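You operate a simulated robot arm through the tools that you are given. There is no shell and no other tool. Be economical: measure what you need, move in short steps, check, and stop when the job is done.

You run a simulated two-armed robot. Do the job below in one go: nothing can be reset, and whatever is moved stays where it is left.

## Task
Serve some crisps and the green can at the low table.
Fine: use the scoop: between half a scoop and a scoop and a half in the teal bowl on the tray; scoop back, tub closed; can on the tray; carry it in both hands; spill nothing. Set down upright: what you pick out.

It is judged by the outcome, as a careful person would: the job done as asked, and still so three seconds after it is handed in. It fails if anything else is knocked over, pushed out of place, dropped, spilled or broken.

## Robot
Two 7-joint arms with two-finger parallel grippers on one trunk, on a base that drives. Base frame: it is fixed to the floor where the robot stands at the start and does not move with it; the origin is under the middle of the robot, x ahead of it, y to its left, z up. Units: mm, rad, N and s.
The left shoulder is at the start at [50, 177, 1204], the right one opposite. With the tool pointing down near the work surface each hand reaches from about 100 to 520 mm from the robot's upright axis, wherever it stands, measured 20 degrees to its own side. Places, roughly: crisp tub lid (16x16x5 cm) [600, 500, 900]; face of the serving tray [500, -400, 900]; low table [-1400, -1000, 400]. Payload 3.43 kg a hand.
The TCP of each hand is the grasp point between the finger pads, 34 mm short of the fingertips. In the tool frame z runs along the fingers and y along their closing line. The gripper opens to 128 mm. The fingers are 24 mm wide and 12 mm thick; the gripper's body (48 by 130 mm) begins 96 mm behind the TCP.
Orientation is that of the tool frame in the base frame, as a unit quaternion [x, y, z, w]. With the fingers straight down and closing along the base's y, the tool's x points along the base's -x, its y along +y and its z along -z.

## Interface
- The arms move only by the tool apply_moves. It takes "left_targets", "right_targets" or both (then of equal length, played together; a hand with none holds still); each is a list of rows, each an object of numbers (a shift or turn left out is 0, a gripper value left out holds the last): "dx", "dy", "dz": the shift along the tool's x, y, z in units of 400 mm (1.0 is 400 mm); "ax", "ay", "az": the turn, a rotation vector about the tool's x, y, z in units of 180 degrees (1.0 is 180 degrees); "claw": the gripper command, from -1 (shut) to 1 (fully open), values between in proportion. In form: [{"dx": .., "dy": .., "dz": .., "ax": .., "ay": .., "az": .., "claw": ..}, ...]. A call has 1 to 10 rows; each row is the pose to reach, as a shift and turn from the pose commanded when the call began, along the tool's axes at that moment. A call with a number of a shift or a turn outside -1 to 1 is refused whole. Each row takes 0.2 s and may step no farther than 50 mm and 0.15 rad from the row before; otherwise, or with a gripper value out of range, the whole call is refused. Where a pose cannot be reached the arm comes as near as it can. A force on the tool above 40 N (or 10 N above the force at the start of the call, whichever is more), or a blocked arm, ends the call early, and 0.2 s more pass. The fingers move at their own pace (about 108 mm/s each) and stop on an object; they squeeze with about 40 N. The grip force told is the motor's: it shows also when the fingers shut on nothing. Time passes only in rows, and 0.2 s behind the last, so rows that repeat a pose let the fingers close. The reply holds the time, the measured pose of the TCP, the force on the tool along the base axes, the opening and the grip force, in the units named above and with some noise, with the torque about the TCP (base axes, N m) and any sound that the robot's microphone picked up, and new pictures: "pictures" is both (left out), scene, wrist or none (wrist: the cameras of the hands that moved).
- Cameras (640 x 400 px; columns grow to the right, rows downward): "scene" is now at [156.8, -11.4, 1371.4]; the picture's right is [-0.14, -0.99, 0.00], its down [-0.54, 0.08, -0.84] and it looks along [0.83, -0.12, -0.54] (base axes); focal length 214 px, centre (320, 200). "left" rides on the left gripper at [76, 11, -160] in its tool frame; the picture's right is [-0.15, 0.99, 0.00], its down [-0.88, -0.13, -0.46] and it looks along [-0.45, -0.07, 0.89] (tool axes); focal length 234 px, centre (320, 200). "right" rides on the right gripper at [76, -11, -160] in its tool frame; the picture's right is [0.15, 0.99, 0.00], its down [-0.88, 0.13, -0.46] and it looks along [-0.45, 0.07, 0.89] (tool axes); focal length 234 px, centre (320, 200). There is no depth. A picture from a camera that has moved, and an enlarged one, comes with that camera's place and axes in the base frame and with its lens.
- move_column(by): slides the trunk up (or, below 0, down) by that many mm; the arms and the scene camera ride with it, the base frame stays. It gives what a move gives, with no picture.
- roll_base(legs): drives the robot by 1 to 6 legs, each [ahead, turn to the left] in mm and rad, along the robot's own axes; the way and the turn of a leg run together, so that a leg with both is an arc; at most 1500 mm and 3.142 rad a leg. The arms and the cameras ride along, it lands a little off, and it stops where it bumps. It gives what a move gives, and a new picture of the scene camera.
- aim_head(pan, tilt): turns the head with the scene camera to pan (to the left, within 1.396 rad either way) and tilt (down, from -0.506 to 1.204), counted from straight ahead of the robot. It gives what a move gives, and a new picture of the scene camera.
- close_up(camera, box): a new picture of the part [left, top, right, bottom] of that camera's present view, enlarged. No time passes.
- finish_job(): hands the job in; it is judged then, once.

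Work in short steps. Places have to be worked out from the pictures, the camera data and where the tool is seen: move nearer, look again, correct. Check each grasp and each placing, and mend what went wrong. You have 120 turns and 260 pictures in all, those below and enlarged ones among them. Open the grippers and draw the arms clear of the work before you hand the job in, unless the task says otherwise; then end with one line.

The tools are called after "Call:" as a command line: name --argument value ..., lists and objects as JSON in quotes. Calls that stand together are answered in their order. apply_moves: Moves the arms, as the interface text tells. Its arguments: {"type":"object","properties":{"left_targets":{"type":"array","items":{"type":"object","properties":{"dx":{"type":"number"},"dy":{"type":"number"},"dz":{"type":"number"},"ax":{"type":"number"},"ay":{"type":"number"},"az":{"type":"number"},"claw":{"type":"number"}}}},"right_targets":{"type":"array","items":{"type":"object","properties":{"dx":{"type":"number"},"dy":{"type":"number"},"dz":{"type":"number"},"ax":{"type":"number"},"ay":{"type":"number"},"az":{"type":"number"},"claw":{"type":"number"}}}},"pictures":{"type":"string","enum":["both","scene","wrist","none"]}},"required":[]} The other tools are called the same way: move_column (by) slides the trunk up or down; roll_base (legs) drives the base; aim_head (pan, tilt) turns the head that bears the scene camera; close_up (camera, box) takes an enlarged picture of a part of a camera's view; finish_job () hands the job in.

At the start:

```text
t: 0.0
left_position: [422.0, 127.0, 1284.7]
left_ee_rot: [-0.001, 1.0, -0.001, 0.0]
left_ft_force: [-0.5, 0.3, -0.6]
left_moment: [-0.02, 0.04, 0.02]
left_width: 127.8
left_finger_force: 0.1
right_position: [330.0, -171.2, 1302.4]
right_ee_rot: [-0.001, 1.0, 0.002, 0.0]
right_ft_force: [0.1, -0.4, -0.3]
right_moment: [0.0, -0.01, 0.0]
right_width: 127.9
right_finger_force: 0.0
trunk travel left (down, up): [-375.0, 26.0]
robot x, y, heading: [1.8, -1.9, -0.002]
head pan, tilt: [-0.141, 0.571]
```

scene: 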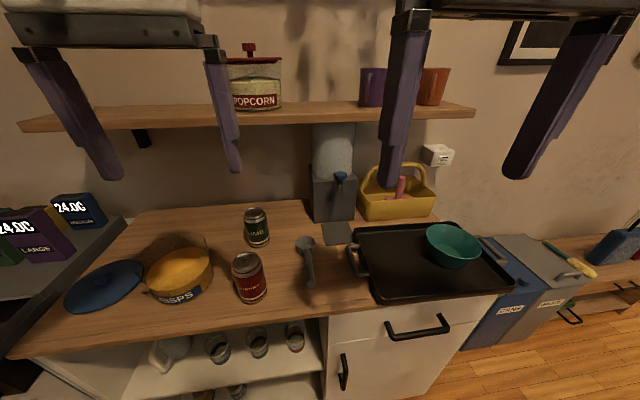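
right: 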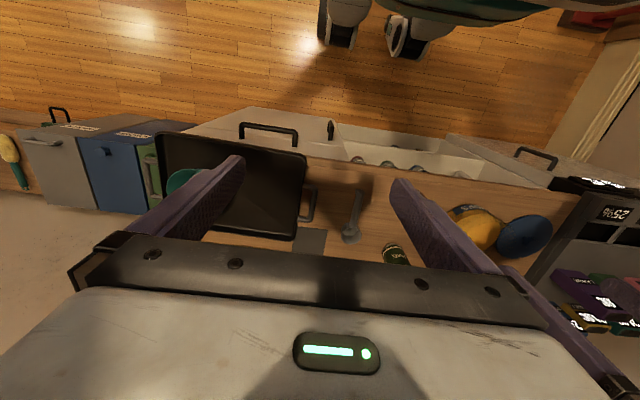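
left: 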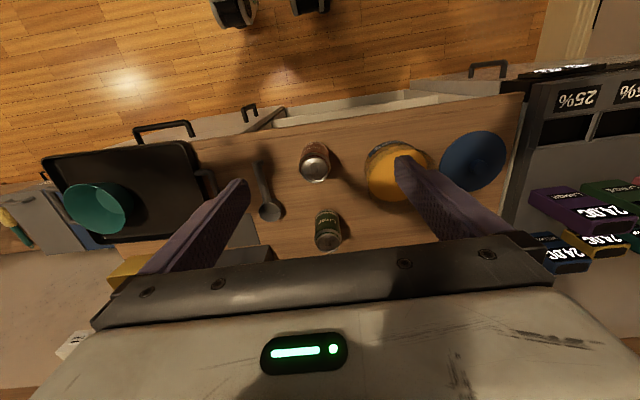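

The counter shows the open tub, the lid, the scoop, two cans and the tray with the bowl on it. I'll enlarge the key parts before moving.

Call:
close_up --camera "scene" --box '[60, 190, 220, 320]'

Call:
close_up --camera "scene" --box '[220, 190, 360, 320]'

Call:
close_up --camera "scene" --box '[340, 200, 530, 320]'

Call:
close_up --camera "left" --box '[240, 100, 540, 260]'

```text
3.08 times, centred on (140, 255) of scene
camera zoom: at [156.8, -11.4, 1371.4], right [-0.14, -0.99, 0.0], down [-0.54, 0.08, -0.84], along [0.83, -0.12, -0.54], focal length 660 px, centre (874, 31)
```

zoom: 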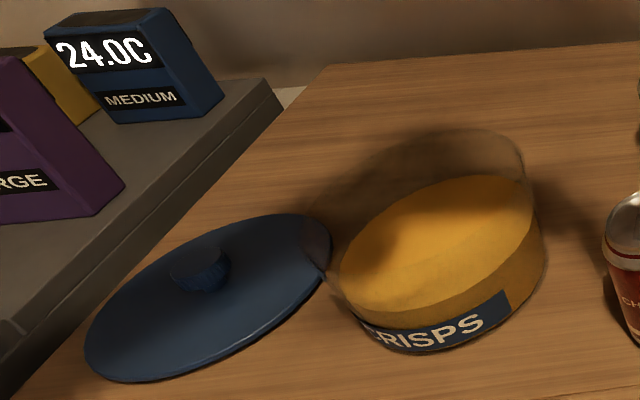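

```text
3.08 times, centred on (290, 255) of scene
camera zoom: at [156.8, -11.4, 1371.4], right [-0.14, -0.99, 0.0], down [-0.54, 0.08, -0.84], along [0.83, -0.12, -0.54], focal length 660 px, centre (412, 31)
```

zoom: 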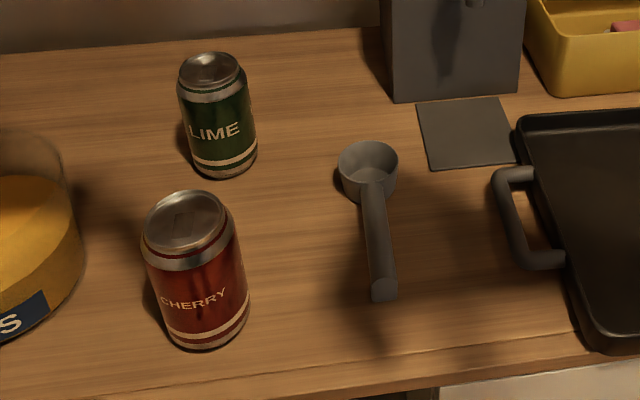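

```text
3.33 times, centred on (435, 260) of scene
camera zoom: at [156.8, -11.4, 1371.4], right [-0.14, -0.99, 0.0], down [-0.54, 0.08, -0.84], along [0.83, -0.12, -0.54], focal length 715 px, centre (-63, 0)
```

zoom: 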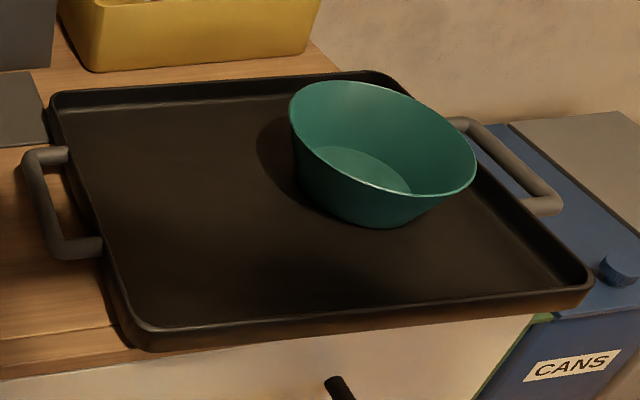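

```text
2.13 times, centred on (390, 180) of left
camera zoom: at [344.9, 138.7, 1444.1], right [0.14, 0.99, 0.0], down [0.88, -0.13, 0.46], along [0.45, -0.07, -0.89], focal length 500 px, centre (171, 243)
```

zoom: 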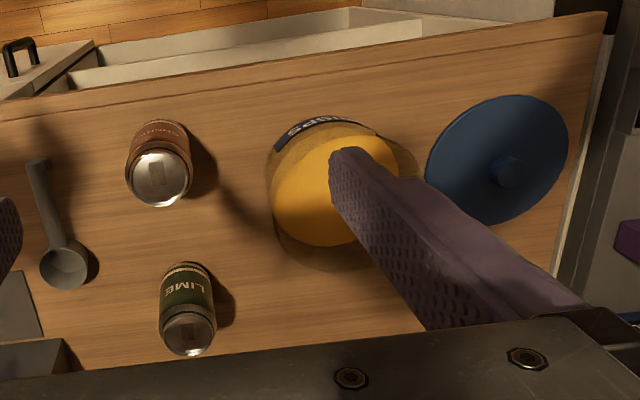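

Next I'll look straight down to see the gap between the base and the counter front.

Call:
aim_head --pan 0 --tilt 1.2

Call:
aim_head --pan -1.39 --tilt 0.5

Call:
aim_head --pan 1.39 --tilt 0.5

```text
t: 1.0
left_position: [422.8, 127.9, 1284.2]
left_ee_rot: [0.0, 1.0, -0.001, 0.0]
left_ft_force: [0.5, 0.4, 0.4]
left_moment: [0.01, 0.0, 0.0]
left_width: 127.8
left_finger_force: 0.1
right_position: [331.4, -172.3, 1300.7]
right_ee_rot: [0.0, 1.0, 0.001, 0.0]
right_ft_force: [-0.2, 0.3, -1.2]
right_moment: [-0.04, -0.04, 0.01]
right_width: 127.9
right_finger_force: 0.1
trunk travel left (down, up): [-375.0, 26.0]
robot x, y, heading: [-0.9, -1.0, 0.0]
head pan, tilt: [0.0, 1.201]
camera scene: at [124.4, 1.2, 1324.3], right [0.0, -1.0, 0.0], down [-0.93, 0.0, -0.36], along [0.36, 0.0, -0.93], focal length 214 px, centre (320, 200)
```

scene: 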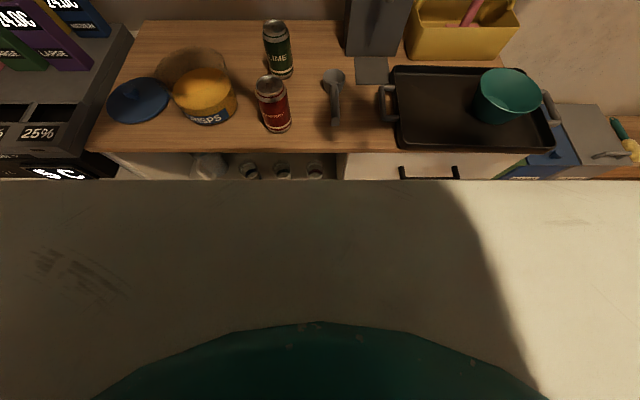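

```text
t: 2.5
left_position: [421.2, 126.4, 1285.5]
left_ee_rot: [-0.001, 1.0, 0.0, 0.0]
left_ft_force: [-0.3, -0.5, -0.3]
left_moment: [0.01, -0.02, -0.02]
left_width: 127.9
left_finger_force: 0.1
right_position: [331.0, -171.9, 1301.7]
right_ee_rot: [0.0, 1.0, 0.001, 0.0]
right_ft_force: [0.1, -0.3, -0.5]
right_moment: [-0.01, -0.01, 0.01]
right_width: 128.1
right_finger_force: 0.0
trunk travel left (down, up): [-375.0, 26.0]
robot x, y, heading: [-0.4, 0.5, 0.003]
head pan, tilt: [-1.389, 0.499]
camera scene: at [85.0, -88.3, 1377.9], right [-0.98, -0.18, 0.0], down [-0.09, 0.47, -0.88], along [0.16, -0.86, -0.48], focal length 214 px, centre (320, 200)
```

scene: 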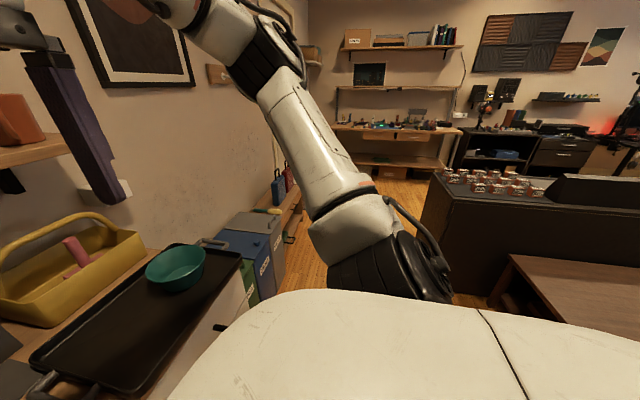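

```text
t: 5.0
left_position: [422.2, 127.0, 1285.6]
left_ee_rot: [-0.001, 1.0, -0.001, 0.0]
left_ft_force: [-0.3, 0.1, 0.0]
left_moment: [-0.05, -0.01, 0.01]
left_width: 127.9
left_finger_force: 0.1
right_position: [330.3, -172.1, 1301.7]
right_ee_rot: [0.0, 1.0, 0.002, 0.0]
right_ft_force: [-0.1, -0.3, -0.1]
right_moment: [0.0, 0.0, -0.03]
right_width: 127.8
right_finger_force: 0.2
trunk travel left (down, up): [-375.0, 26.0]
robot x, y, heading: [-1.0, -1.6, 0.0]
head pan, tilt: [1.389, 0.499]
camera scene: at [85.0, 90.7, 1377.9], right [0.98, -0.18, 0.0], down [-0.09, -0.47, -0.88], along [0.16, 0.86, -0.48], focal length 214 px, centre (320, 200)
```

scene: 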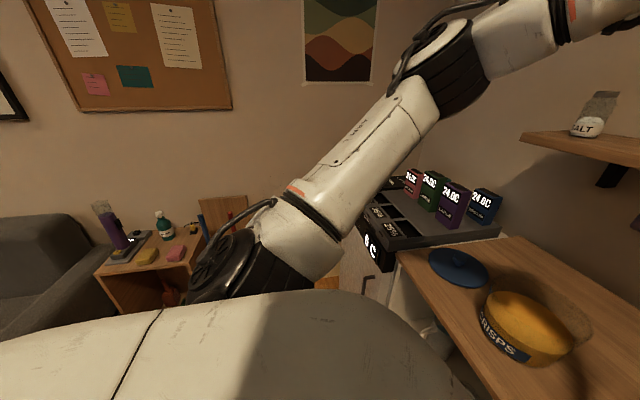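

Shelf edge is about x=750, z=1250, so it shouldn't matter for now. I'll drive to roughly (90,-95), midway between the tub and the bowl, and look down again.

Call:
roll_base --legs '[[0, -0.8], [130, 0], [0, 0.8]]'

Call:
aim_head --pan 0 --tilt 0.85

```text
t: 10.5
left_position: [512.2, 31.5, 1284.9]
left_ee_rot: [0.001, 1.0, -0.001, -0.001]
left_ft_force: [-0.6, -0.8, -0.9]
left_moment: [0.0, 0.01, -0.05]
left_width: 128.0
left_finger_force: 0.0
right_position: [420.2, -267.8, 1301.8]
right_ee_rot: [0.001, 1.0, 0.001, 0.0]
right_ft_force: [0.5, 0.3, -0.4]
right_moment: [0.01, 0.02, -0.01]
right_width: 128.0
right_finger_force: 0.0
trunk travel left (down, up): [-375.0, 26.0]
robot x, y, heading: [89.9, -96.6, -0.005]
head pan, tilt: [1.389, 0.499]
camera scene: at [175.3, -4.2, 1377.9], right [0.98, -0.18, 0.0], down [-0.09, -0.47, -0.88], along [0.16, 0.86, -0.48], focal length 214 px, centre (320, 200)
```

scene: 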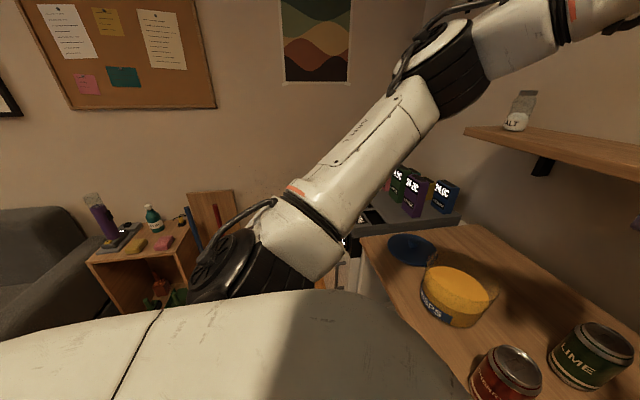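

```text
t: 12.1
left_position: [512.0, 31.3, 1284.8]
left_ee_rot: [0.001, 1.0, -0.001, 0.0]
left_ft_force: [0.8, -0.7, 0.0]
left_moment: [-0.01, 0.0, 0.03]
left_width: 128.0
left_finger_force: 0.0
right_position: [420.8, -268.0, 1300.7]
right_ee_rot: [0.002, 1.0, 0.002, 0.0]
right_ft_force: [-1.0, -0.1, -0.2]
right_moment: [0.01, -0.03, 0.0]
right_width: 128.1
right_finger_force: 0.0
trunk travel left (down, up): [-375.0, 26.0]
robot x, y, heading: [93.0, -99.0, -0.001]
head pan, tilt: [0.0, 0.85]
camera scene: at [236.7, -94.1, 1347.9], right [0.0, -1.0, 0.0], down [-0.75, 0.0, -0.66], along [0.66, 0.0, -0.75], focal length 214 px, centre (320, 200)
```

scene: 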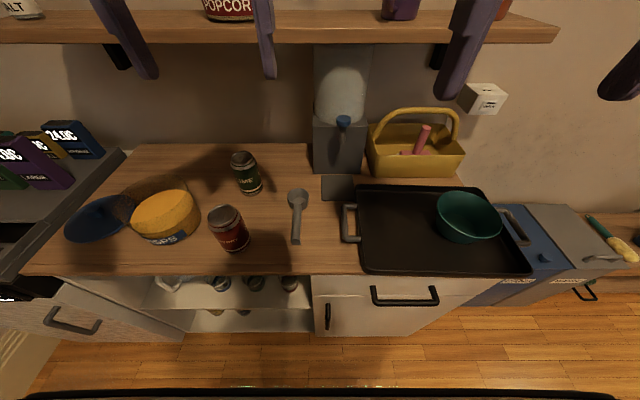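

Good clear view. I'll enlarge the objects to measure them.

Call:
close_up --camera "scene" --box '[200, 140, 360, 260]'

Call:
close_up --camera "scene" --box '[60, 150, 220, 260]'

Call:
close_up --camera "scene" --box '[330, 170, 540, 290]'

```text
3.33 times, centred on (280, 200) of scene
camera zoom: at [236.7, -94.1, 1347.9], right [0.0, -1.0, 0.0], down [-0.75, 0.0, -0.66], along [0.66, 0.0, -0.75], focal length 715 px, centre (453, 200)
```

zoom: 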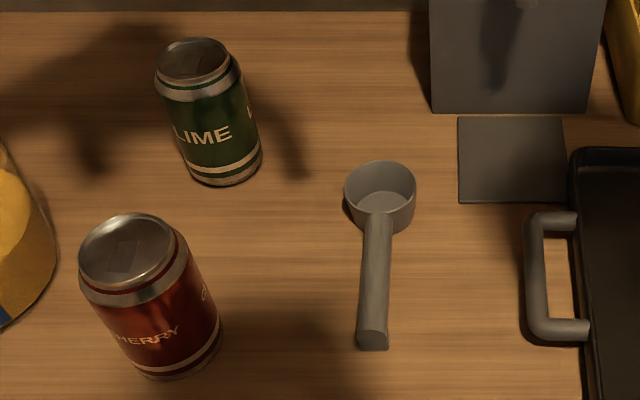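

```text
3.64 times, centred on (140, 205) of scene
camera zoom: at [236.7, -94.1, 1347.9], right [0.0, -1.0, 0.0], down [-0.75, 0.0, -0.66], along [0.66, 0.0, -0.75], focal length 780 px, centre (974, 182)
```

zoom: 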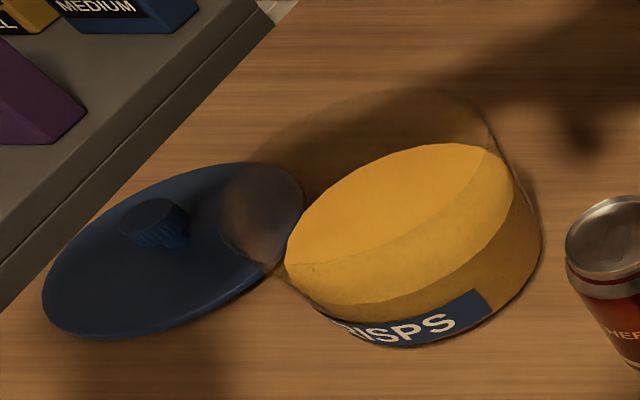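

```text
3.05 times, centred on (435, 230) of scene
camera zoom: at [236.7, -94.1, 1347.9], right [0.0, -1.0, 0.0], down [-0.75, 0.0, -0.66], along [0.66, 0.0, -0.75], focal length 654 px, centre (-30, 109)
```

zoom: 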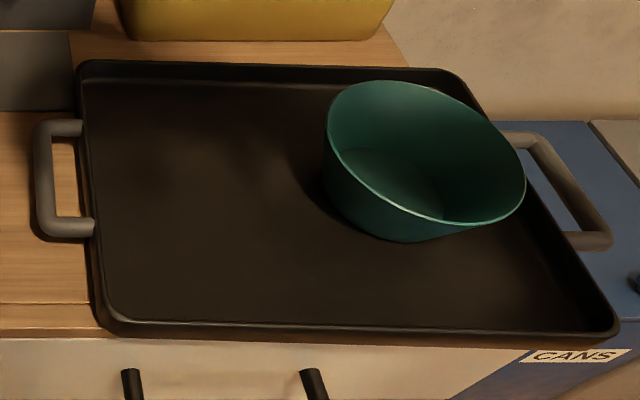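

Rough places: counter z≈880, scoop cup centre (636,-34) with its handle running back to x≈503, tub centre about (573,300), rim z≈985. I'll bring the left hand behind the scoop and tilt it 65° toward pointing forward.

Call:
apply_moves --left_targets '[{"dx": 0.028, "dy": -0.0165, "dz": 0.05875, "ay": -0.0361, "claw": 0.0}, {"dx": 0.056, "dy": -0.033, "dz": 0.1175, "ay": -0.0722}, {"dx": 0.084, "dy": -0.0495, "dz": 0.17625, "ay": -0.1083}, {"dx": 0.112, "dy": -0.066, "dz": 0.235, "ay": -0.1444}, {"dx": 0.14, "dy": -0.0825, "dz": 0.29375, "ay": -0.1805}, {"dx": 0.168, "dy": -0.099, "dz": 0.3525, "ay": -0.2166}, {"dx": 0.196, "dy": -0.1155, "dz": 0.41125, "ay": -0.2527}, {"dx": 0.224, "dy": -0.132, "dz": 0.47, "ay": -0.2888}, {"dx": 0.252, "dy": -0.1485, "dz": 0.52875, "ay": -0.3249}, {"dx": 0.28, "dy": -0.165, "dz": 0.5875, "ay": -0.361}]'

```text
t: 14.2
left_position: [477.9, -50.2, 1077.8]
left_ee_rot: [-0.152, 0.825, 0.016, 0.544]
left_ft_force: [-0.2, -0.5, 0.0]
left_moment: [0.01, 0.03, 0.02]
left_width: 64.0
left_finger_force: 0.0
left hand out of reach, approached as far as the arm can: row 7, 8, 9, 10
right_position: [420.8, -267.7, 1301.5]
right_ee_rot: [0.003, 1.0, 0.001, 0.0]
right_ft_force: [-0.6, 0.1, -0.4]
right_moment: [-0.03, 0.04, -0.02]
right_width: 127.8
right_finger_force: 0.0
trunk travel left (down, up): [-375.0, 26.0]
robot x, y, heading: [89.7, -92.1, -0.0]
head pan, tilt: [0.0, 0.85]
stopped in row 10 (left hand): the arm was blocked; the commanded pose is now the measured one
camera scene: at [236.7, -94.3, 1347.9], right [0.0, -1.0, 0.0], down [-0.75, 0.0, -0.66], along [0.66, 0.0, -0.75], focal length 214 px, centre (320, 200)
camera left: at [303.8, -88.4, 1072.6], right [-0.21, 0.98, -0.01], down [-0.05, -0.01, 1.0], along [0.98, 0.21, 0.05], focal length 234 px, centre (320, 200)
```

scene: 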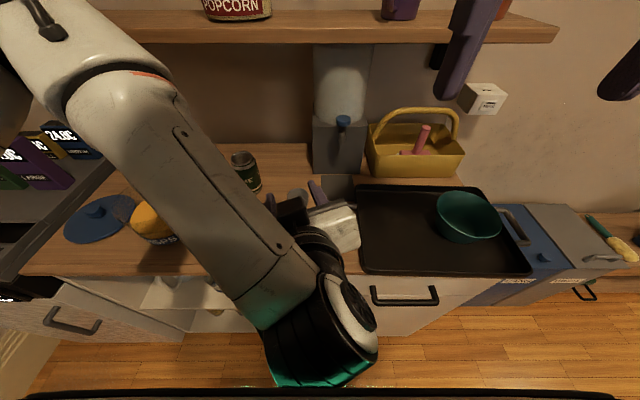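
left: 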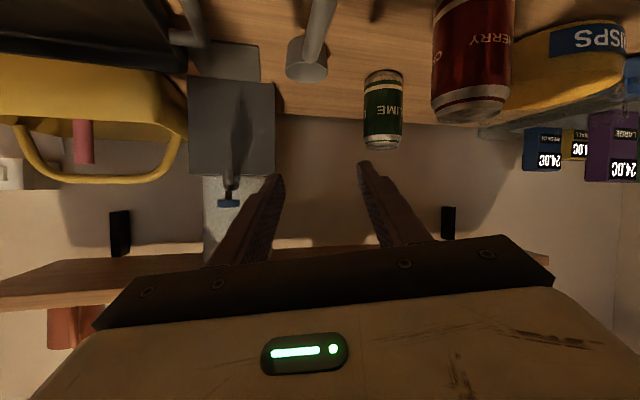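

The arm folded too tightly because I'm too close and too far inboard for a near-horizontal tool. I'll lift the hand, then back the robot to about (-30,-200) so the scoop lies ahead of the left shoulder.

Call:
apply_moves --left_targets '[{"dx": -0.075, "dy": -0.012, "dz": -0.034}, {"dx": -0.15, "dy": -0.023, "dz": -0.068}, {"dx": -0.2255, "dy": -0.035, "dz": -0.102}, {"dx": -0.2255, "dy": -0.035, "dz": -0.102}]' --pictures "none"

Call:
roll_base --legs '[[0, 0.75], [-160, 0], [0, -0.75]]'

```text
t: 15.2
left_position: [478.0, -50.8, 1177.2]
left_ee_rot: [-0.154, 0.825, 0.019, 0.543]
left_ft_force: [0.0, -0.4, -0.2]
left_moment: [0.0, -0.01, -0.03]
left_width: 64.0
left_finger_force: 0.1
right_position: [421.3, -269.0, 1301.7]
right_ee_rot: [0.002, 1.0, 0.001, -0.001]
right_ft_force: [-0.4, 0.0, 0.0]
right_moment: [0.01, 0.05, 0.03]
right_width: 128.0
right_finger_force: 0.0
trunk travel left (down, up): [-375.0, 26.0]
robot x, y, heading: [88.8, -92.4, -0.005]
head pan, tilt: [0.0, 0.85]
```

```text
t: 20.6
left_position: [358.6, -158.0, 1178.0]
left_ee_rot: [-0.158, 0.825, 0.019, 0.543]
left_ft_force: [0.6, -0.9, -0.6]
left_moment: [-0.01, -0.04, 0.01]
left_width: 63.9
left_finger_force: 0.0
right_position: [304.8, -375.6, 1300.7]
right_ee_rot: [-0.002, 1.0, 0.001, -0.001]
right_ft_force: [0.2, 0.7, -1.2]
right_moment: [0.04, 0.02, 0.01]
right_width: 127.9
right_finger_force: 0.1
trunk travel left (down, up): [-375.0, 26.0]
robot x, y, heading: [-28.3, -206.0, 0.005]
head pan, tilt: [0.0, 0.85]
camera scene: at [118.6, -203.5, 1347.9], right [0.01, -1.0, 0.0], down [-0.75, 0.0, -0.66], along [0.66, 0.0, -0.75], focal length 214 px, centre (320, 200)
```

scene: 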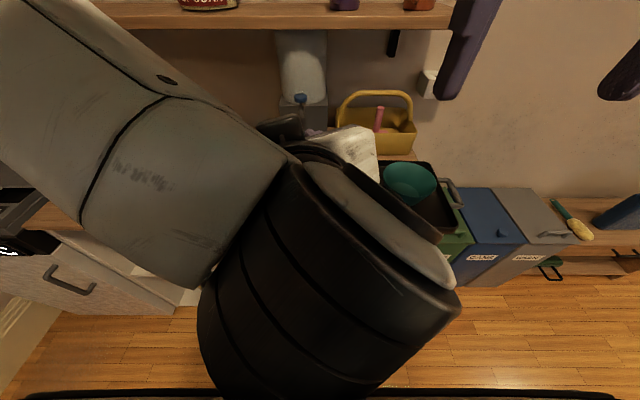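

Robot is at (-28,-206). I'll bring the left hand in line behind the scoop with the tool 25° below horizontal.

Call:
apply_moves --left_targets '[{"dx": 0.0044, "dy": 0.0518, "dz": 0.0683, "ax": 0.0122, "ay": 0.002, "az": 0.0152}, {"dx": 0.0088, "dy": 0.1036, "dz": 0.1366, "ax": 0.0244, "ay": 0.004, "az": 0.0304}, {"dx": 0.0132, "dy": 0.1554, "dz": 0.2049, "ax": 0.0366, "ay": 0.006, "az": 0.0456}, {"dx": 0.0176, "dy": 0.2072, "dz": 0.2732, "ax": 0.0488, "ay": 0.008, "az": 0.0608}, {"dx": 0.022, "dy": 0.259, "dz": 0.3415, "ax": 0.061, "ay": 0.01, "az": 0.076}, {"dx": 0.022, "dy": 0.259, "dz": 0.3415, "ax": 0.061, "ay": 0.01, "az": 0.076}]'

```text
t: 22.0
left_position: [449.1, -33.5, 1100.0]
left_ee_rot: [-0.006, 0.844, 0.003, 0.536]
left_ft_force: [0.0, -0.2, -0.2]
left_moment: [-0.01, -0.04, 0.02]
left_width: 63.9
left_finger_force: 0.1
left hand out of reach, approached as far as the arm can: row 4
right_position: [303.0, -375.5, 1301.7]
right_ee_rot: [-0.002, 1.0, 0.002, 0.0]
right_ft_force: [-0.3, 0.7, -0.2]
right_moment: [0.01, 0.01, -0.01]
right_width: 128.0
right_finger_force: 0.1
trunk travel left (down, up): [-375.0, 26.0]
robot x, y, heading: [-29.3, -205.9, 0.001]
head pan, tilt: [0.0, 0.85]
camera scene: at [118.6, -204.4, 1348.0], right [0.01, -1.0, 0.0], down [-0.75, 0.0, -0.66], along [0.66, 0.0, -0.75], focal length 214 px, centre (320, 200)
camera left: at [272.1, -24.9, 1098.4], right [0.05, 0.99, 0.13], down [-0.04, -0.13, 0.99], along [1.0, -0.05, 0.03], focal length 234 px, centre (320, 200)
```

scene: 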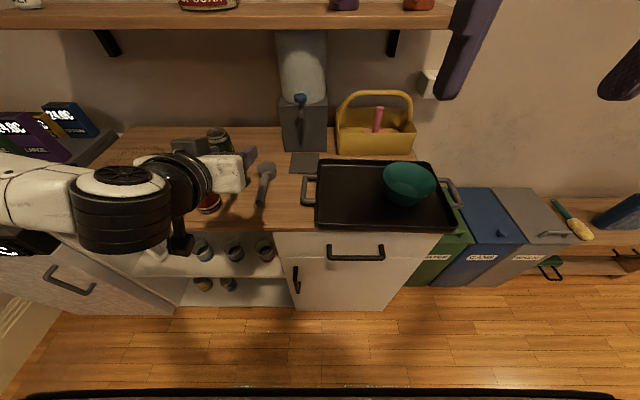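
left: 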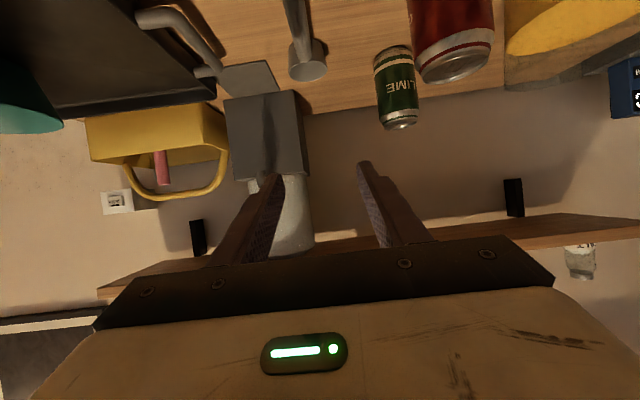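

Pose reached. I'll enlarge the scoop from both cameras to align with it.

Call:
close_up --camera "scene" --box '[190, 120, 330, 220]'

Call:
close_up --camera "left" --box '[200, 0, 440, 150]'

```text
4.00 times, centred on (260, 170) of scene
camera zoom: at [118.6, -204.4, 1348.0], right [0.01, -1.0, 0.0], down [-0.75, 0.0, -0.66], along [0.66, 0.0, -0.75], focal length 858 px, centre (560, 320)
```

zoom: 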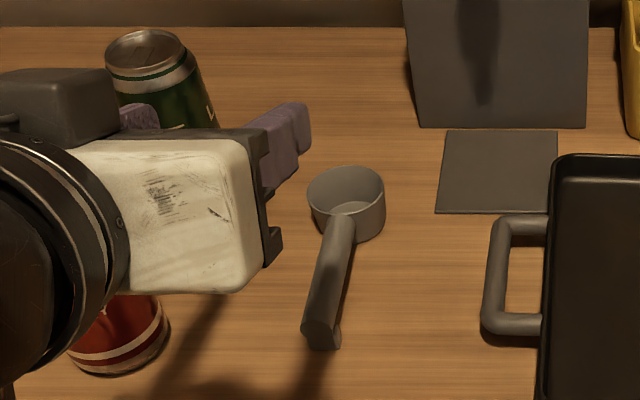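

```text
2.67 times, centred on (320, 75) of left
camera zoom: at [272.1, -24.9, 1098.4], right [0.05, 0.99, 0.13], down [-0.04, -0.13, 0.99], along [1.0, -0.05, 0.03], focal length 624 px, centre (320, 533)
```

zoom: 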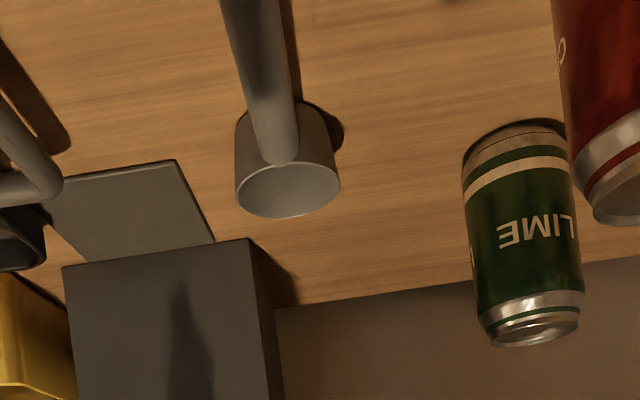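

Cup rim is about (633,-35,913), with the handle nearly level back to x≈506. I'll come closer behind the handle end for a better look.

Call:
apply_moves --left_targets '[{"dx": 0.098, "dy": -0.002, "dz": 0.065}, {"dx": 0.196, "dy": -0.004, "dz": 0.13}, {"dx": 0.2945, "dy": -0.006, "dz": 0.196}, {"dx": 0.2945, "dy": -0.006, "dz": 0.196}]'

Call:
close_up --camera "left" --box '[200, 0, 440, 150]'

Call:
close_up --camera "scene" --box '[190, 120, 330, 220]'

```text
t: 23.0
left_position: [470.2, -59.1, 974.6]
left_ee_rot: [-0.007, 0.844, 0.003, 0.536]
left_ft_force: [0.1, -0.1, -0.3]
left_moment: [-0.02, 0.01, -0.01]
left_width: 63.8
left_finger_force: 0.1
left hand out of reach, approached as far as the arm can: row 3, 4
right_position: [302.6, -375.0, 1301.5]
right_ee_rot: [-0.003, 1.0, 0.001, 0.0]
right_ft_force: [-0.1, 1.0, 0.7]
right_moment: [0.01, -0.02, 0.04]
right_width: 128.1
right_finger_force: 0.0
trunk travel left (down, up): [-375.0, 26.0]
robot x, y, heading: [-28.4, -206.8, 0.009]
head pan, tilt: [0.0, 0.85]
camera scene: at [118.1, -203.8, 1348.1], right [0.01, -1.0, 0.0], down [-0.75, 0.0, -0.66], along [0.66, 0.0, -0.75], focal length 214 px, centre (320, 200)
camera left: at [291.6, -51.0, 973.1], right [0.04, 0.99, 0.13], down [-0.03, -0.13, 0.99], along [1.0, -0.05, 0.03], focal length 234 px, centre (320, 200)
```

scene: 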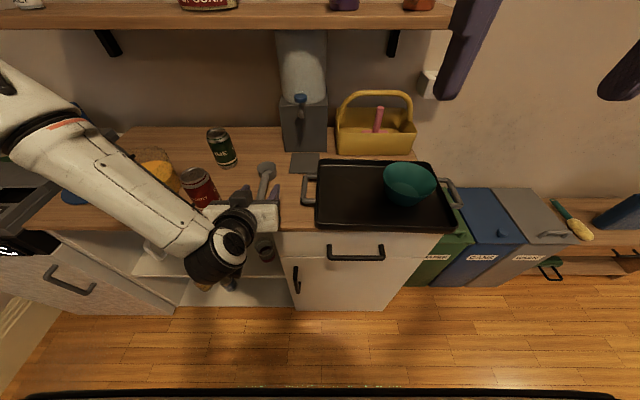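
left: 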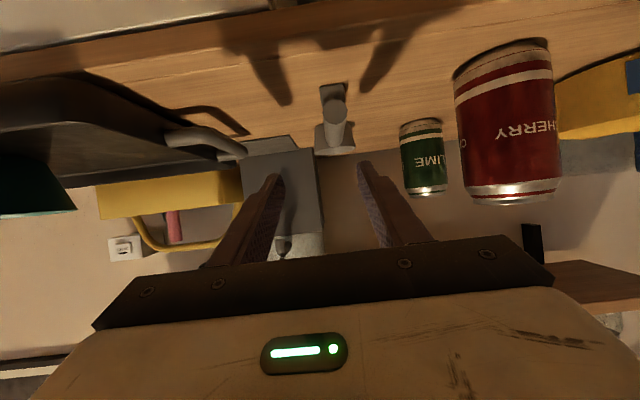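

```text
2.67 times, centred on (320, 75) of left
camera zoom: at [291.6, -51.0, 973.1], right [0.04, 0.99, 0.13], down [-0.03, -0.13, 0.99], along [1.0, -0.05, 0.03], focal length 624 px, centre (320, 533)
```

zoom: 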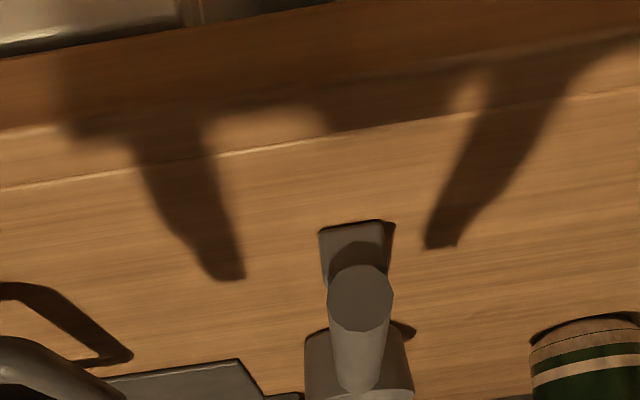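

```text
4.00 times, centred on (260, 170) of scene
camera zoom: at [118.1, -203.8, 1348.1], right [0.01, -1.0, 0.0], down [-0.75, 0.0, -0.66], along [0.66, 0.0, -0.75], focal length 858 px, centre (560, 320)
```

zoom: 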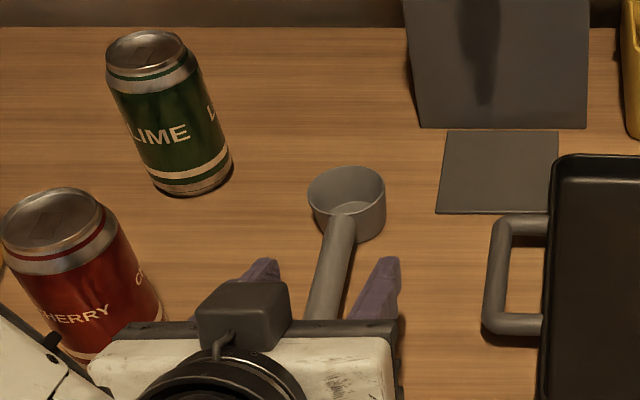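

The handle is a round Ø22 bar with its axis at y≈-38, z≈902 and a small foot under its end. The arm won't go lower at this tilt, but a higher hand was fine. So I'll raise the hand, then lower the trunk and look again.

Call:
apply_moves --left_targets '[{"dx": -0.094, "dy": 0.0175, "dz": -0.044}, {"dx": -0.188, "dy": 0.035, "dz": -0.088}, {"dx": -0.283, "dy": 0.0525, "dz": -0.133}, {"dx": -0.283, "dy": 0.0525, "dz": -0.133}]' --pictures "none"

Call:
move_column --by -130

Call:
aim_head --pan 0.2 --tilt 0.7

```text
t: 24.0
left_position: [467.7, -35.7, 1100.6]
left_ee_rot: [-0.007, 0.844, 0.002, 0.536]
left_ft_force: [-0.9, -0.3, 0.6]
left_moment: [-0.03, 0.03, 0.01]
left_width: 64.0
left_finger_force: 0.0
right_position: [304.6, -374.7, 1301.1]
right_ee_rot: [-0.002, 1.0, 0.0, -0.001]
right_ft_force: [-0.5, -0.2, 0.4]
right_moment: [0.0, 0.0, 0.01]
right_width: 128.3
right_finger_force: 0.1
trunk travel left (down, up): [-375.0, 26.0]
robot x, y, heading: [-29.4, -202.3, 0.005]
head pan, tilt: [0.0, 0.85]
```

```text
t: 25.6
left_position: [467.4, -36.3, 970.6]
left_ee_rot: [-0.008, 0.844, 0.003, 0.536]
left_ft_force: [-0.1, -0.1, 0.0]
left_moment: [-0.01, 0.0, -0.01]
left_width: 64.2
left_finger_force: 0.1
right_position: [303.5, -375.5, 1172.0]
right_ee_rot: [-0.003, 1.0, 0.0, 0.0]
right_ft_force: [-0.1, -0.6, 0.1]
right_moment: [0.01, -0.03, 0.0]
right_width: 128.0
right_finger_force: 0.1
trunk travel left (down, up): [-245.0, 156.0]
robot x, y, heading: [-28.9, -203.1, 0.006]
head pan, tilt: [0.0, 0.85]
```

```text
t: 26.4
left_position: [468.2, -35.1, 970.0]
left_ee_rot: [-0.007, 0.844, 0.002, 0.536]
left_ft_force: [-1.0, -1.1, 0.3]
left_moment: [0.05, 0.0, 0.02]
left_width: 63.9
left_finger_force: 0.0
right_position: [303.6, -375.8, 1170.9]
right_ee_rot: [-0.003, 1.0, 0.001, 0.0]
right_ft_force: [0.3, 0.2, 0.3]
right_moment: [-0.02, -0.03, 0.01]
right_width: 127.9
right_finger_force: 0.1
trunk travel left (down, up): [-245.0, 156.0]
robot x, y, heading: [-27.8, -205.0, 0.006]
head pan, tilt: [0.201, 0.7]
camera scene: at [123.7, -186.4, 1230.2], right [0.2, -0.98, 0.0], down [-0.63, -0.13, -0.76], along [0.75, 0.16, -0.64], focal length 214 px, centre (320, 200)
```

scene: 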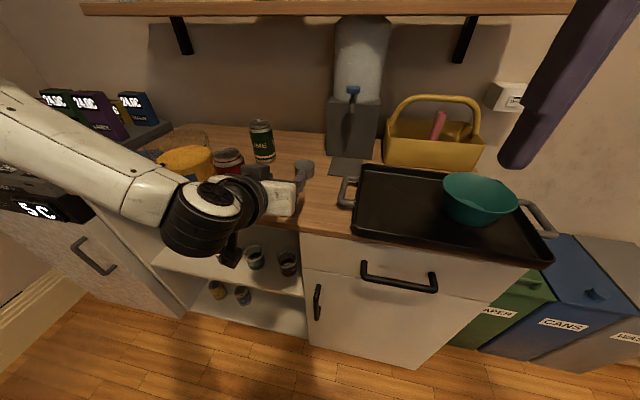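

The hand is behind and above the handle with a clear way down. I'll lower the trunk 60 mm more and check with the wrist camera.

Call:
move_column --by -60

Call:
close_up --camera "left" --box '[200, 50, 440, 200]'

Call:
close_up --camera "scene" --box '[200, 100, 360, 200]'

```text
t: 27.4
left_position: [468.2, -34.4, 909.8]
left_ee_rot: [-0.007, 0.844, 0.002, 0.537]
left_ft_force: [0.4, 0.1, 0.3]
left_moment: [0.01, 0.03, 0.0]
left_width: 63.7
left_finger_force: 0.1
right_position: [304.0, -376.2, 1112.5]
right_ee_rot: [-0.002, 1.0, 0.0, 0.001]
right_ft_force: [0.0, -0.8, -0.3]
right_moment: [0.0, -0.03, 0.02]
right_width: 128.0
right_finger_force: 0.0
trunk travel left (down, up): [-185.0, 216.0]
robot x, y, heading: [-25.4, -203.9, 0.007]
head pan, tilt: [0.201, 0.7]
```

```text
2.67 times, centred on (320, 125) of left
camera zoom: at [289.9, -26.0, 909.1], right [0.05, 0.99, 0.13], down [-0.04, -0.13, 0.99], along [1.0, -0.05, 0.03], focal length 624 px, centre (320, 400)
```

zoom: 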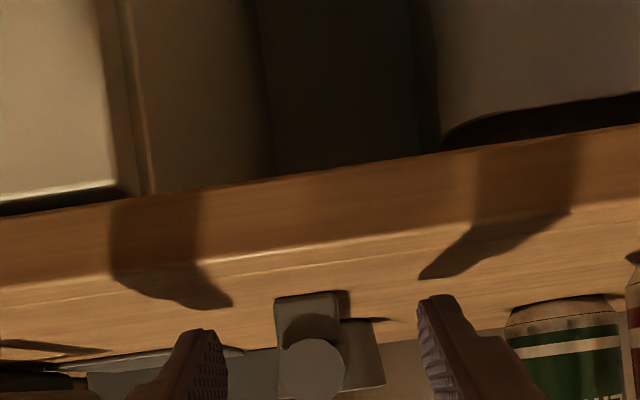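

```text
4.00 times, centred on (280, 150) of scene
camera zoom: at [123.5, -186.3, 1170.2], right [0.2, -0.98, 0.0], down [-0.63, -0.13, -0.77], along [0.75, 0.16, -0.64], focal length 858 px, centre (480, 400)
```

zoom: 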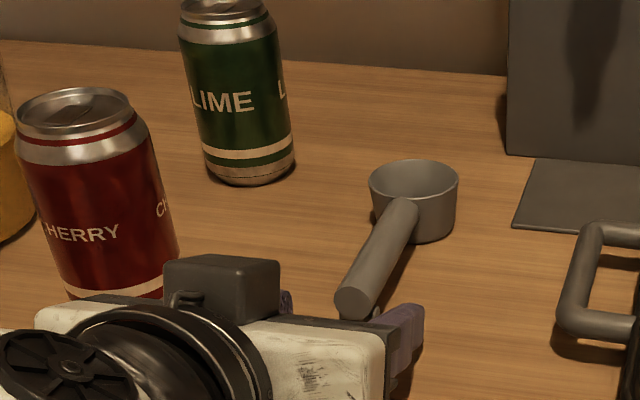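

The fingers straddle the handle at the right height. I'll advance 57 mm and shift 3 mm sideways before closing.

Call:
apply_moves --left_targets '[{"dx": -0.0303, "dy": -0.005, "dz": 0.0645}, {"dx": -0.0606, "dy": -0.009, "dz": 0.129}, {"dx": -0.0606, "dy": -0.009, "dz": 0.129}]'

Call:
close_up --camera "left" --box '[200, 50, 440, 200]'

Call:
close_up --camera "scene" --box '[200, 100, 360, 200]'

```text
t: 28.1
left_position: [523.2, -37.4, 909.9]
left_ee_rot: [-0.006, 0.844, 0.002, 0.537]
left_ft_force: [0.1, -0.4, 0.2]
left_moment: [0.01, 0.01, -0.02]
left_width: 64.1
left_finger_force: 0.0
right_position: [303.3, -375.2, 1111.7]
right_ee_rot: [-0.002, 1.0, 0.001, 0.001]
right_ft_force: [-0.1, -0.3, 0.8]
right_moment: [0.02, -0.02, 0.01]
right_width: 128.1
right_finger_force: 0.0
trunk travel left (down, up): [-185.0, 216.0]
robot x, y, heading: [-26.8, -201.3, 0.006]
head pan, tilt: [0.201, 0.7]
camera scene: at [123.6, -186.3, 1170.2], right [0.2, -0.98, 0.0], down [-0.63, -0.13, -0.77], along [0.75, 0.16, -0.64], focal length 214 px, centre (320, 200)
camera left: at [345.9, -28.3, 908.6], right [0.05, 0.99, 0.13], down [-0.04, -0.13, 0.99], along [1.0, -0.05, 0.03], focal length 234 px, centre (320, 200)
```

scene: 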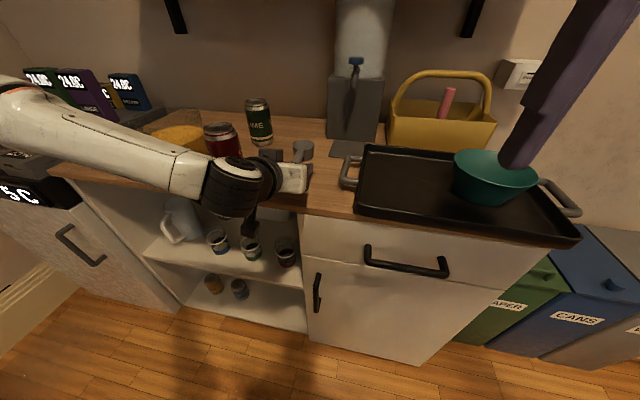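
left: 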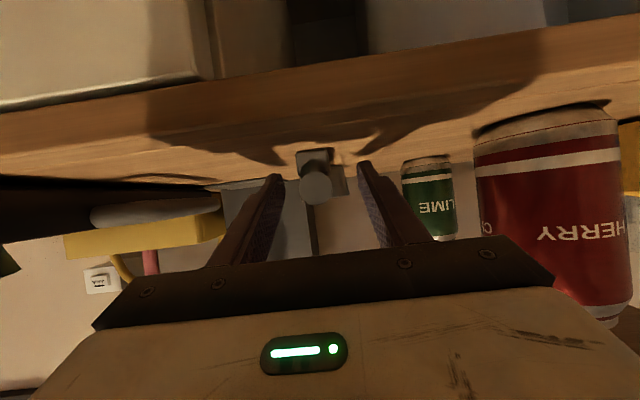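

```text
2.67 times, centred on (320, 125) of left
camera zoom: at [345.9, -28.3, 908.6], right [0.05, 0.99, 0.13], down [-0.04, -0.13, 0.99], along [1.0, -0.05, 0.03], focal length 624 px, centre (320, 400)
```

zoom: 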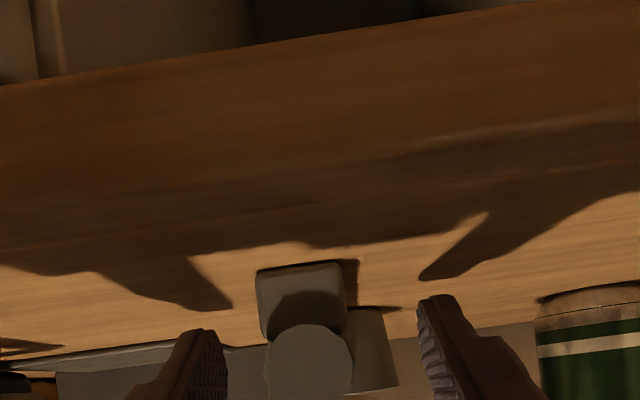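

```text
4.00 times, centred on (280, 150) of scene
camera zoom: at [123.6, -186.3, 1170.2], right [0.2, -0.98, 0.0], down [-0.63, -0.13, -0.77], along [0.75, 0.16, -0.64], focal length 858 px, centre (480, 400)
```

zoom: 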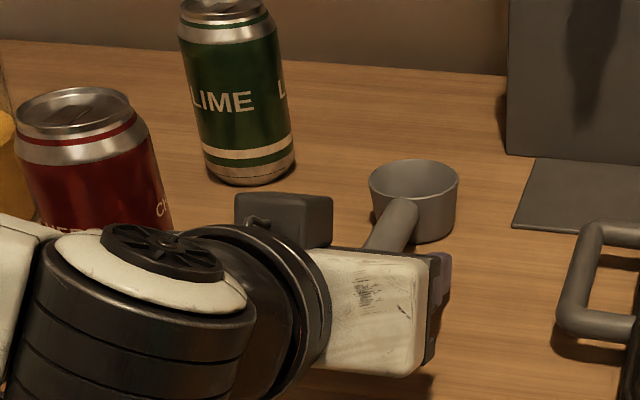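

Aligned: the handle axis is at y≈-38, between the fingers. Closing now.

Call:
apply_moves --left_targets '[{"claw": -1}, {"claw": -1}, {"claw": -1}, {"claw": -1}]' --pictures "wrist"

```text
t: 29.1
left_position: [523.5, -37.2, 909.6]
left_ee_rot: [-0.007, 0.844, 0.003, 0.537]
left_ft_force: [-0.2, -0.1, -0.4]
left_moment: [0.0, -0.07, -0.02]
left_width: 21.0
left_finger_force: 39.4
right_position: [303.9, -375.1, 1111.3]
right_ee_rot: [-0.003, 1.0, 0.001, -0.001]
right_ft_force: [0.2, -0.6, 0.7]
right_moment: [-0.01, 0.04, 0.0]
right_width: 127.9
right_finger_force: 0.1
trunk travel left (down, up): [-185.0, 216.0]
robot x, y, heading: [-28.2, -206.0, 0.006]
head pan, tilt: [0.201, 0.7]
camera left: at [345.6, -28.3, 908.6], right [0.05, 0.99, 0.13], down [-0.04, -0.13, 0.99], along [1.0, -0.05, 0.03], focal length 234 px, centre (320, 200)
```

left: 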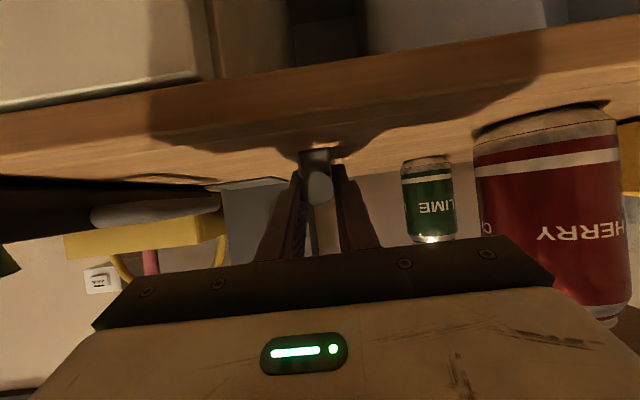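

Handle held (width 21 mm). I'll lift straight up with the trunk and check the scoop.

Call:
move_column --by 190

Call:
aim_head --pan 0.3 --tilt 0.8

```text
t: 31.2
left_position: [524.5, -37.6, 1099.2]
left_ee_rot: [-0.006, 0.844, 0.001, 0.537]
left_ft_force: [-0.5, 0.7, -0.8]
left_moment: [-0.01, 0.06, -0.01]
left_width: 21.0
left_finger_force: 40.5
right_position: [304.0, -375.6, 1301.1]
right_ee_rot: [-0.002, 1.0, 0.0, -0.001]
right_ft_force: [0.8, 0.9, -0.7]
right_moment: [-0.01, 0.01, -0.01]
right_width: 128.3
right_finger_force: 0.1
trunk travel left (down, up): [-375.0, 26.0]
robot x, y, heading: [-28.3, -206.1, 0.008]
head pan, tilt: [0.201, 0.7]
```

```text
t: 31.9
left_position: [524.4, -38.5, 1100.3]
left_ee_rot: [-0.008, 0.844, 0.003, 0.536]
left_ft_force: [0.8, -0.5, -0.9]
left_moment: [0.06, 0.01, 0.02]
left_width: 20.6
left_finger_force: 39.9
right_position: [303.1, -376.3, 1301.5]
right_ee_rot: [-0.002, 1.0, 0.0, 0.0]
right_ft_force: [0.1, -0.7, 0.0]
right_moment: [-0.02, -0.01, 0.06]
right_width: 128.0
right_finger_force: 0.0
trunk travel left (down, up): [-375.0, 26.0]
robot x, y, heading: [-30.7, -203.3, 0.004]
head pan, tilt: [0.3, 0.799]
camera scene: at [117.5, -179.5, 1352.0], right [0.3, -0.95, 0.0], down [-0.68, -0.22, -0.7], along [0.67, 0.21, -0.72], focal length 214 px, centre (320, 200)
```

scene: 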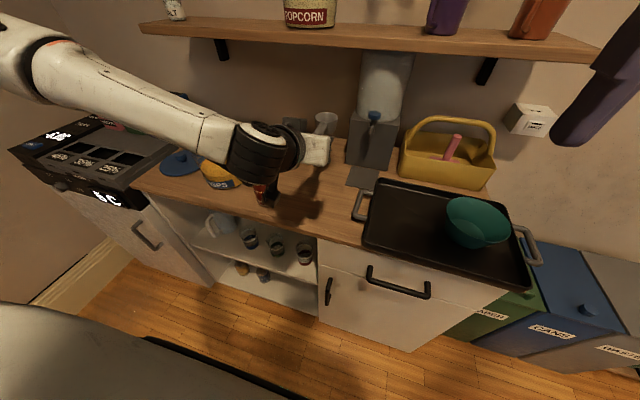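

The scoop is held level. I'll move to the tub by turning right, reversing, then turning back, which keeps the hand over clear ground. Hand height is z=1100, above everything.

Call:
roll_base --legs '[[0, -1.78], [-346, 0], [0, 1.77]]'

Call:
close_up --camera "left" --box '[160, 0, 560, 200]'

```text
t: 42.7
left_position: [602.8, 287.2, 1099.7]
left_ee_rot: [0.008, 0.844, -0.007, 0.537]
left_ft_force: [-0.8, -0.1, -1.1]
left_moment: [0.02, 0.03, -0.04]
left_width: 20.6
left_finger_force: 39.7
right_position: [370.8, -44.1, 1300.4]
right_ee_rot: [0.016, 1.0, 0.001, 0.0]
right_ft_force: [-0.1, 0.7, 0.1]
right_moment: [0.03, 0.0, 0.03]
right_width: 128.0
right_finger_force: 0.1
trunk travel left (down, up): [-375.0, 26.0]
robot x, y, heading: [42.9, 140.3, -0.031]
head pan, tilt: [0.3, 0.799]
camera scene: at [191.1, 159.3, 1351.9], right [0.27, -0.96, 0.0], down [-0.69, -0.19, -0.7], along [0.67, 0.19, -0.72], focal length 214 px, centre (320, 200)
```

scene: 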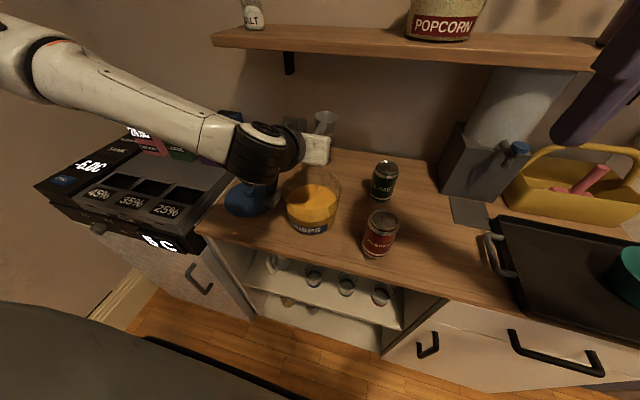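

```text
1.60 times, centred on (360, 100) of left
camera zoom: at [424.5, 302.2, 1098.4], right [0.08, 0.99, 0.13], down [-0.04, -0.13, 0.99], along [1.0, -0.09, 0.03], focal length 375 px, centre (256, 360)
```

zoom: 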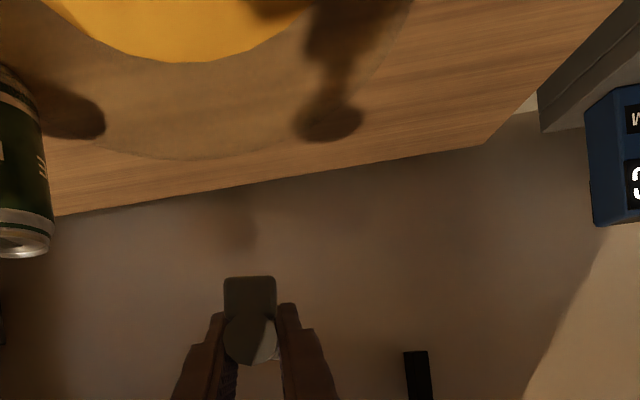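

I'll measure the tub from this new, nearer viewpoint.

Call:
close_up --camera "scene" --box '[220, 100, 400, 260]'

```text
2.50 times, centred on (310, 180) of scene
camera zoom: at [191.1, 159.3, 1351.9], right [0.27, -0.96, 0.0], down [-0.69, -0.19, -0.7], along [0.67, 0.19, -0.72], focal length 536 px, centre (345, 250)
```

zoom: 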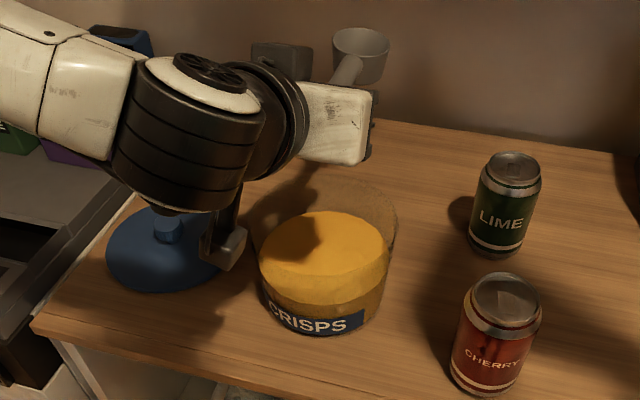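

Tub centre fits (563,288) with outer radius ≈70, rim z≈981 and crisps surface ≈938. I'll pitch the scoop 60° nose-down above the tub.

Call:
apply_moves --left_targets '[{"dx": 0.003, "dz": -0.032, "ay": 0.0417}, {"dx": 0.006, "dz": -0.065, "ay": 0.0833}, {"dx": 0.009, "dz": -0.097, "ay": 0.125}, {"dx": 0.0125, "dz": -0.13, "ay": 0.1667}, {"dx": 0.016, "dz": -0.162, "ay": 0.2083}, {"dx": 0.019, "dz": -0.194, "ay": 0.25}, {"dx": 0.022, "dz": -0.227, "ay": 0.2917}, {"dx": 0.025, "dz": -0.259, "ay": 0.3333}, {"dx": 0.025, "dz": -0.259, "ay": 0.3333}]'

Call:
close_up --camera "scene" --box '[220, 100, 400, 260]'

```text
t: 44.7
left_position: [504.7, 289.9, 1134.1]
left_ee_rot: [0.011, 0.999, -0.002, 0.042]
left_ft_force: [-0.2, -0.4, 0.9]
left_moment: [0.0, 0.04, 0.02]
left_width: 20.8
left_finger_force: 39.9
right_position: [369.4, -44.4, 1300.4]
right_ee_rot: [0.016, 1.0, 0.001, 0.001]
right_ft_force: [-0.2, -0.2, -0.4]
right_moment: [0.0, -0.02, -0.01]
right_width: 128.2
right_finger_force: 0.0
trunk travel left (down, up): [-375.0, 26.0]
robot x, y, heading: [43.4, 137.5, -0.031]
head pan, tilt: [0.3, 0.799]
camera scene: at [190.9, 159.2, 1352.0], right [0.27, -0.96, 0.0], down [-0.69, -0.19, -0.7], along [0.67, 0.19, -0.72], focal length 214 px, centre (320, 200)
camera left: at [415.5, 303.2, 1287.0], right [0.17, 0.99, 0.01], down [0.84, -0.15, 0.53], along [0.52, -0.08, -0.85], focal length 234 px, centre (320, 200)
```

scene: 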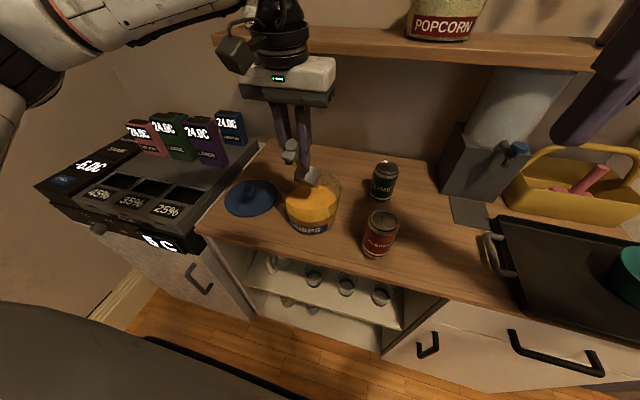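
left: 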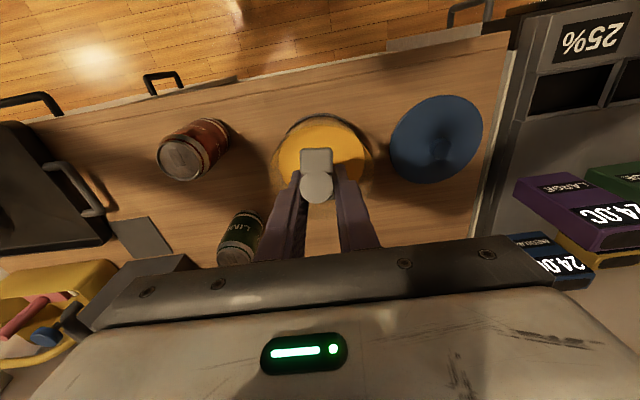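

```text
2.50 times, centred on (310, 180) of scene
camera zoom: at [190.9, 159.2, 1352.0], right [0.27, -0.96, 0.0], down [-0.69, -0.19, -0.7], along [0.67, 0.19, -0.72], focal length 536 px, centre (345, 250)
```

zoom: 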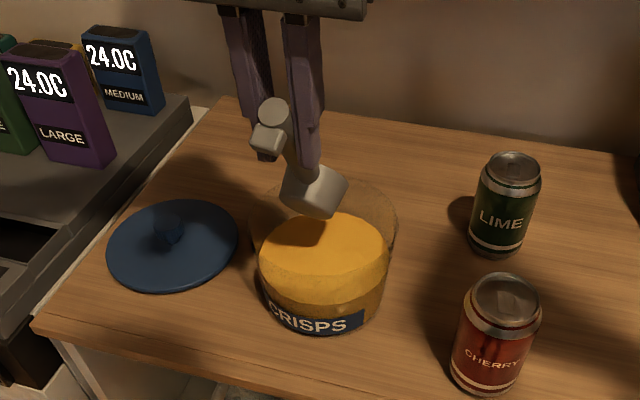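

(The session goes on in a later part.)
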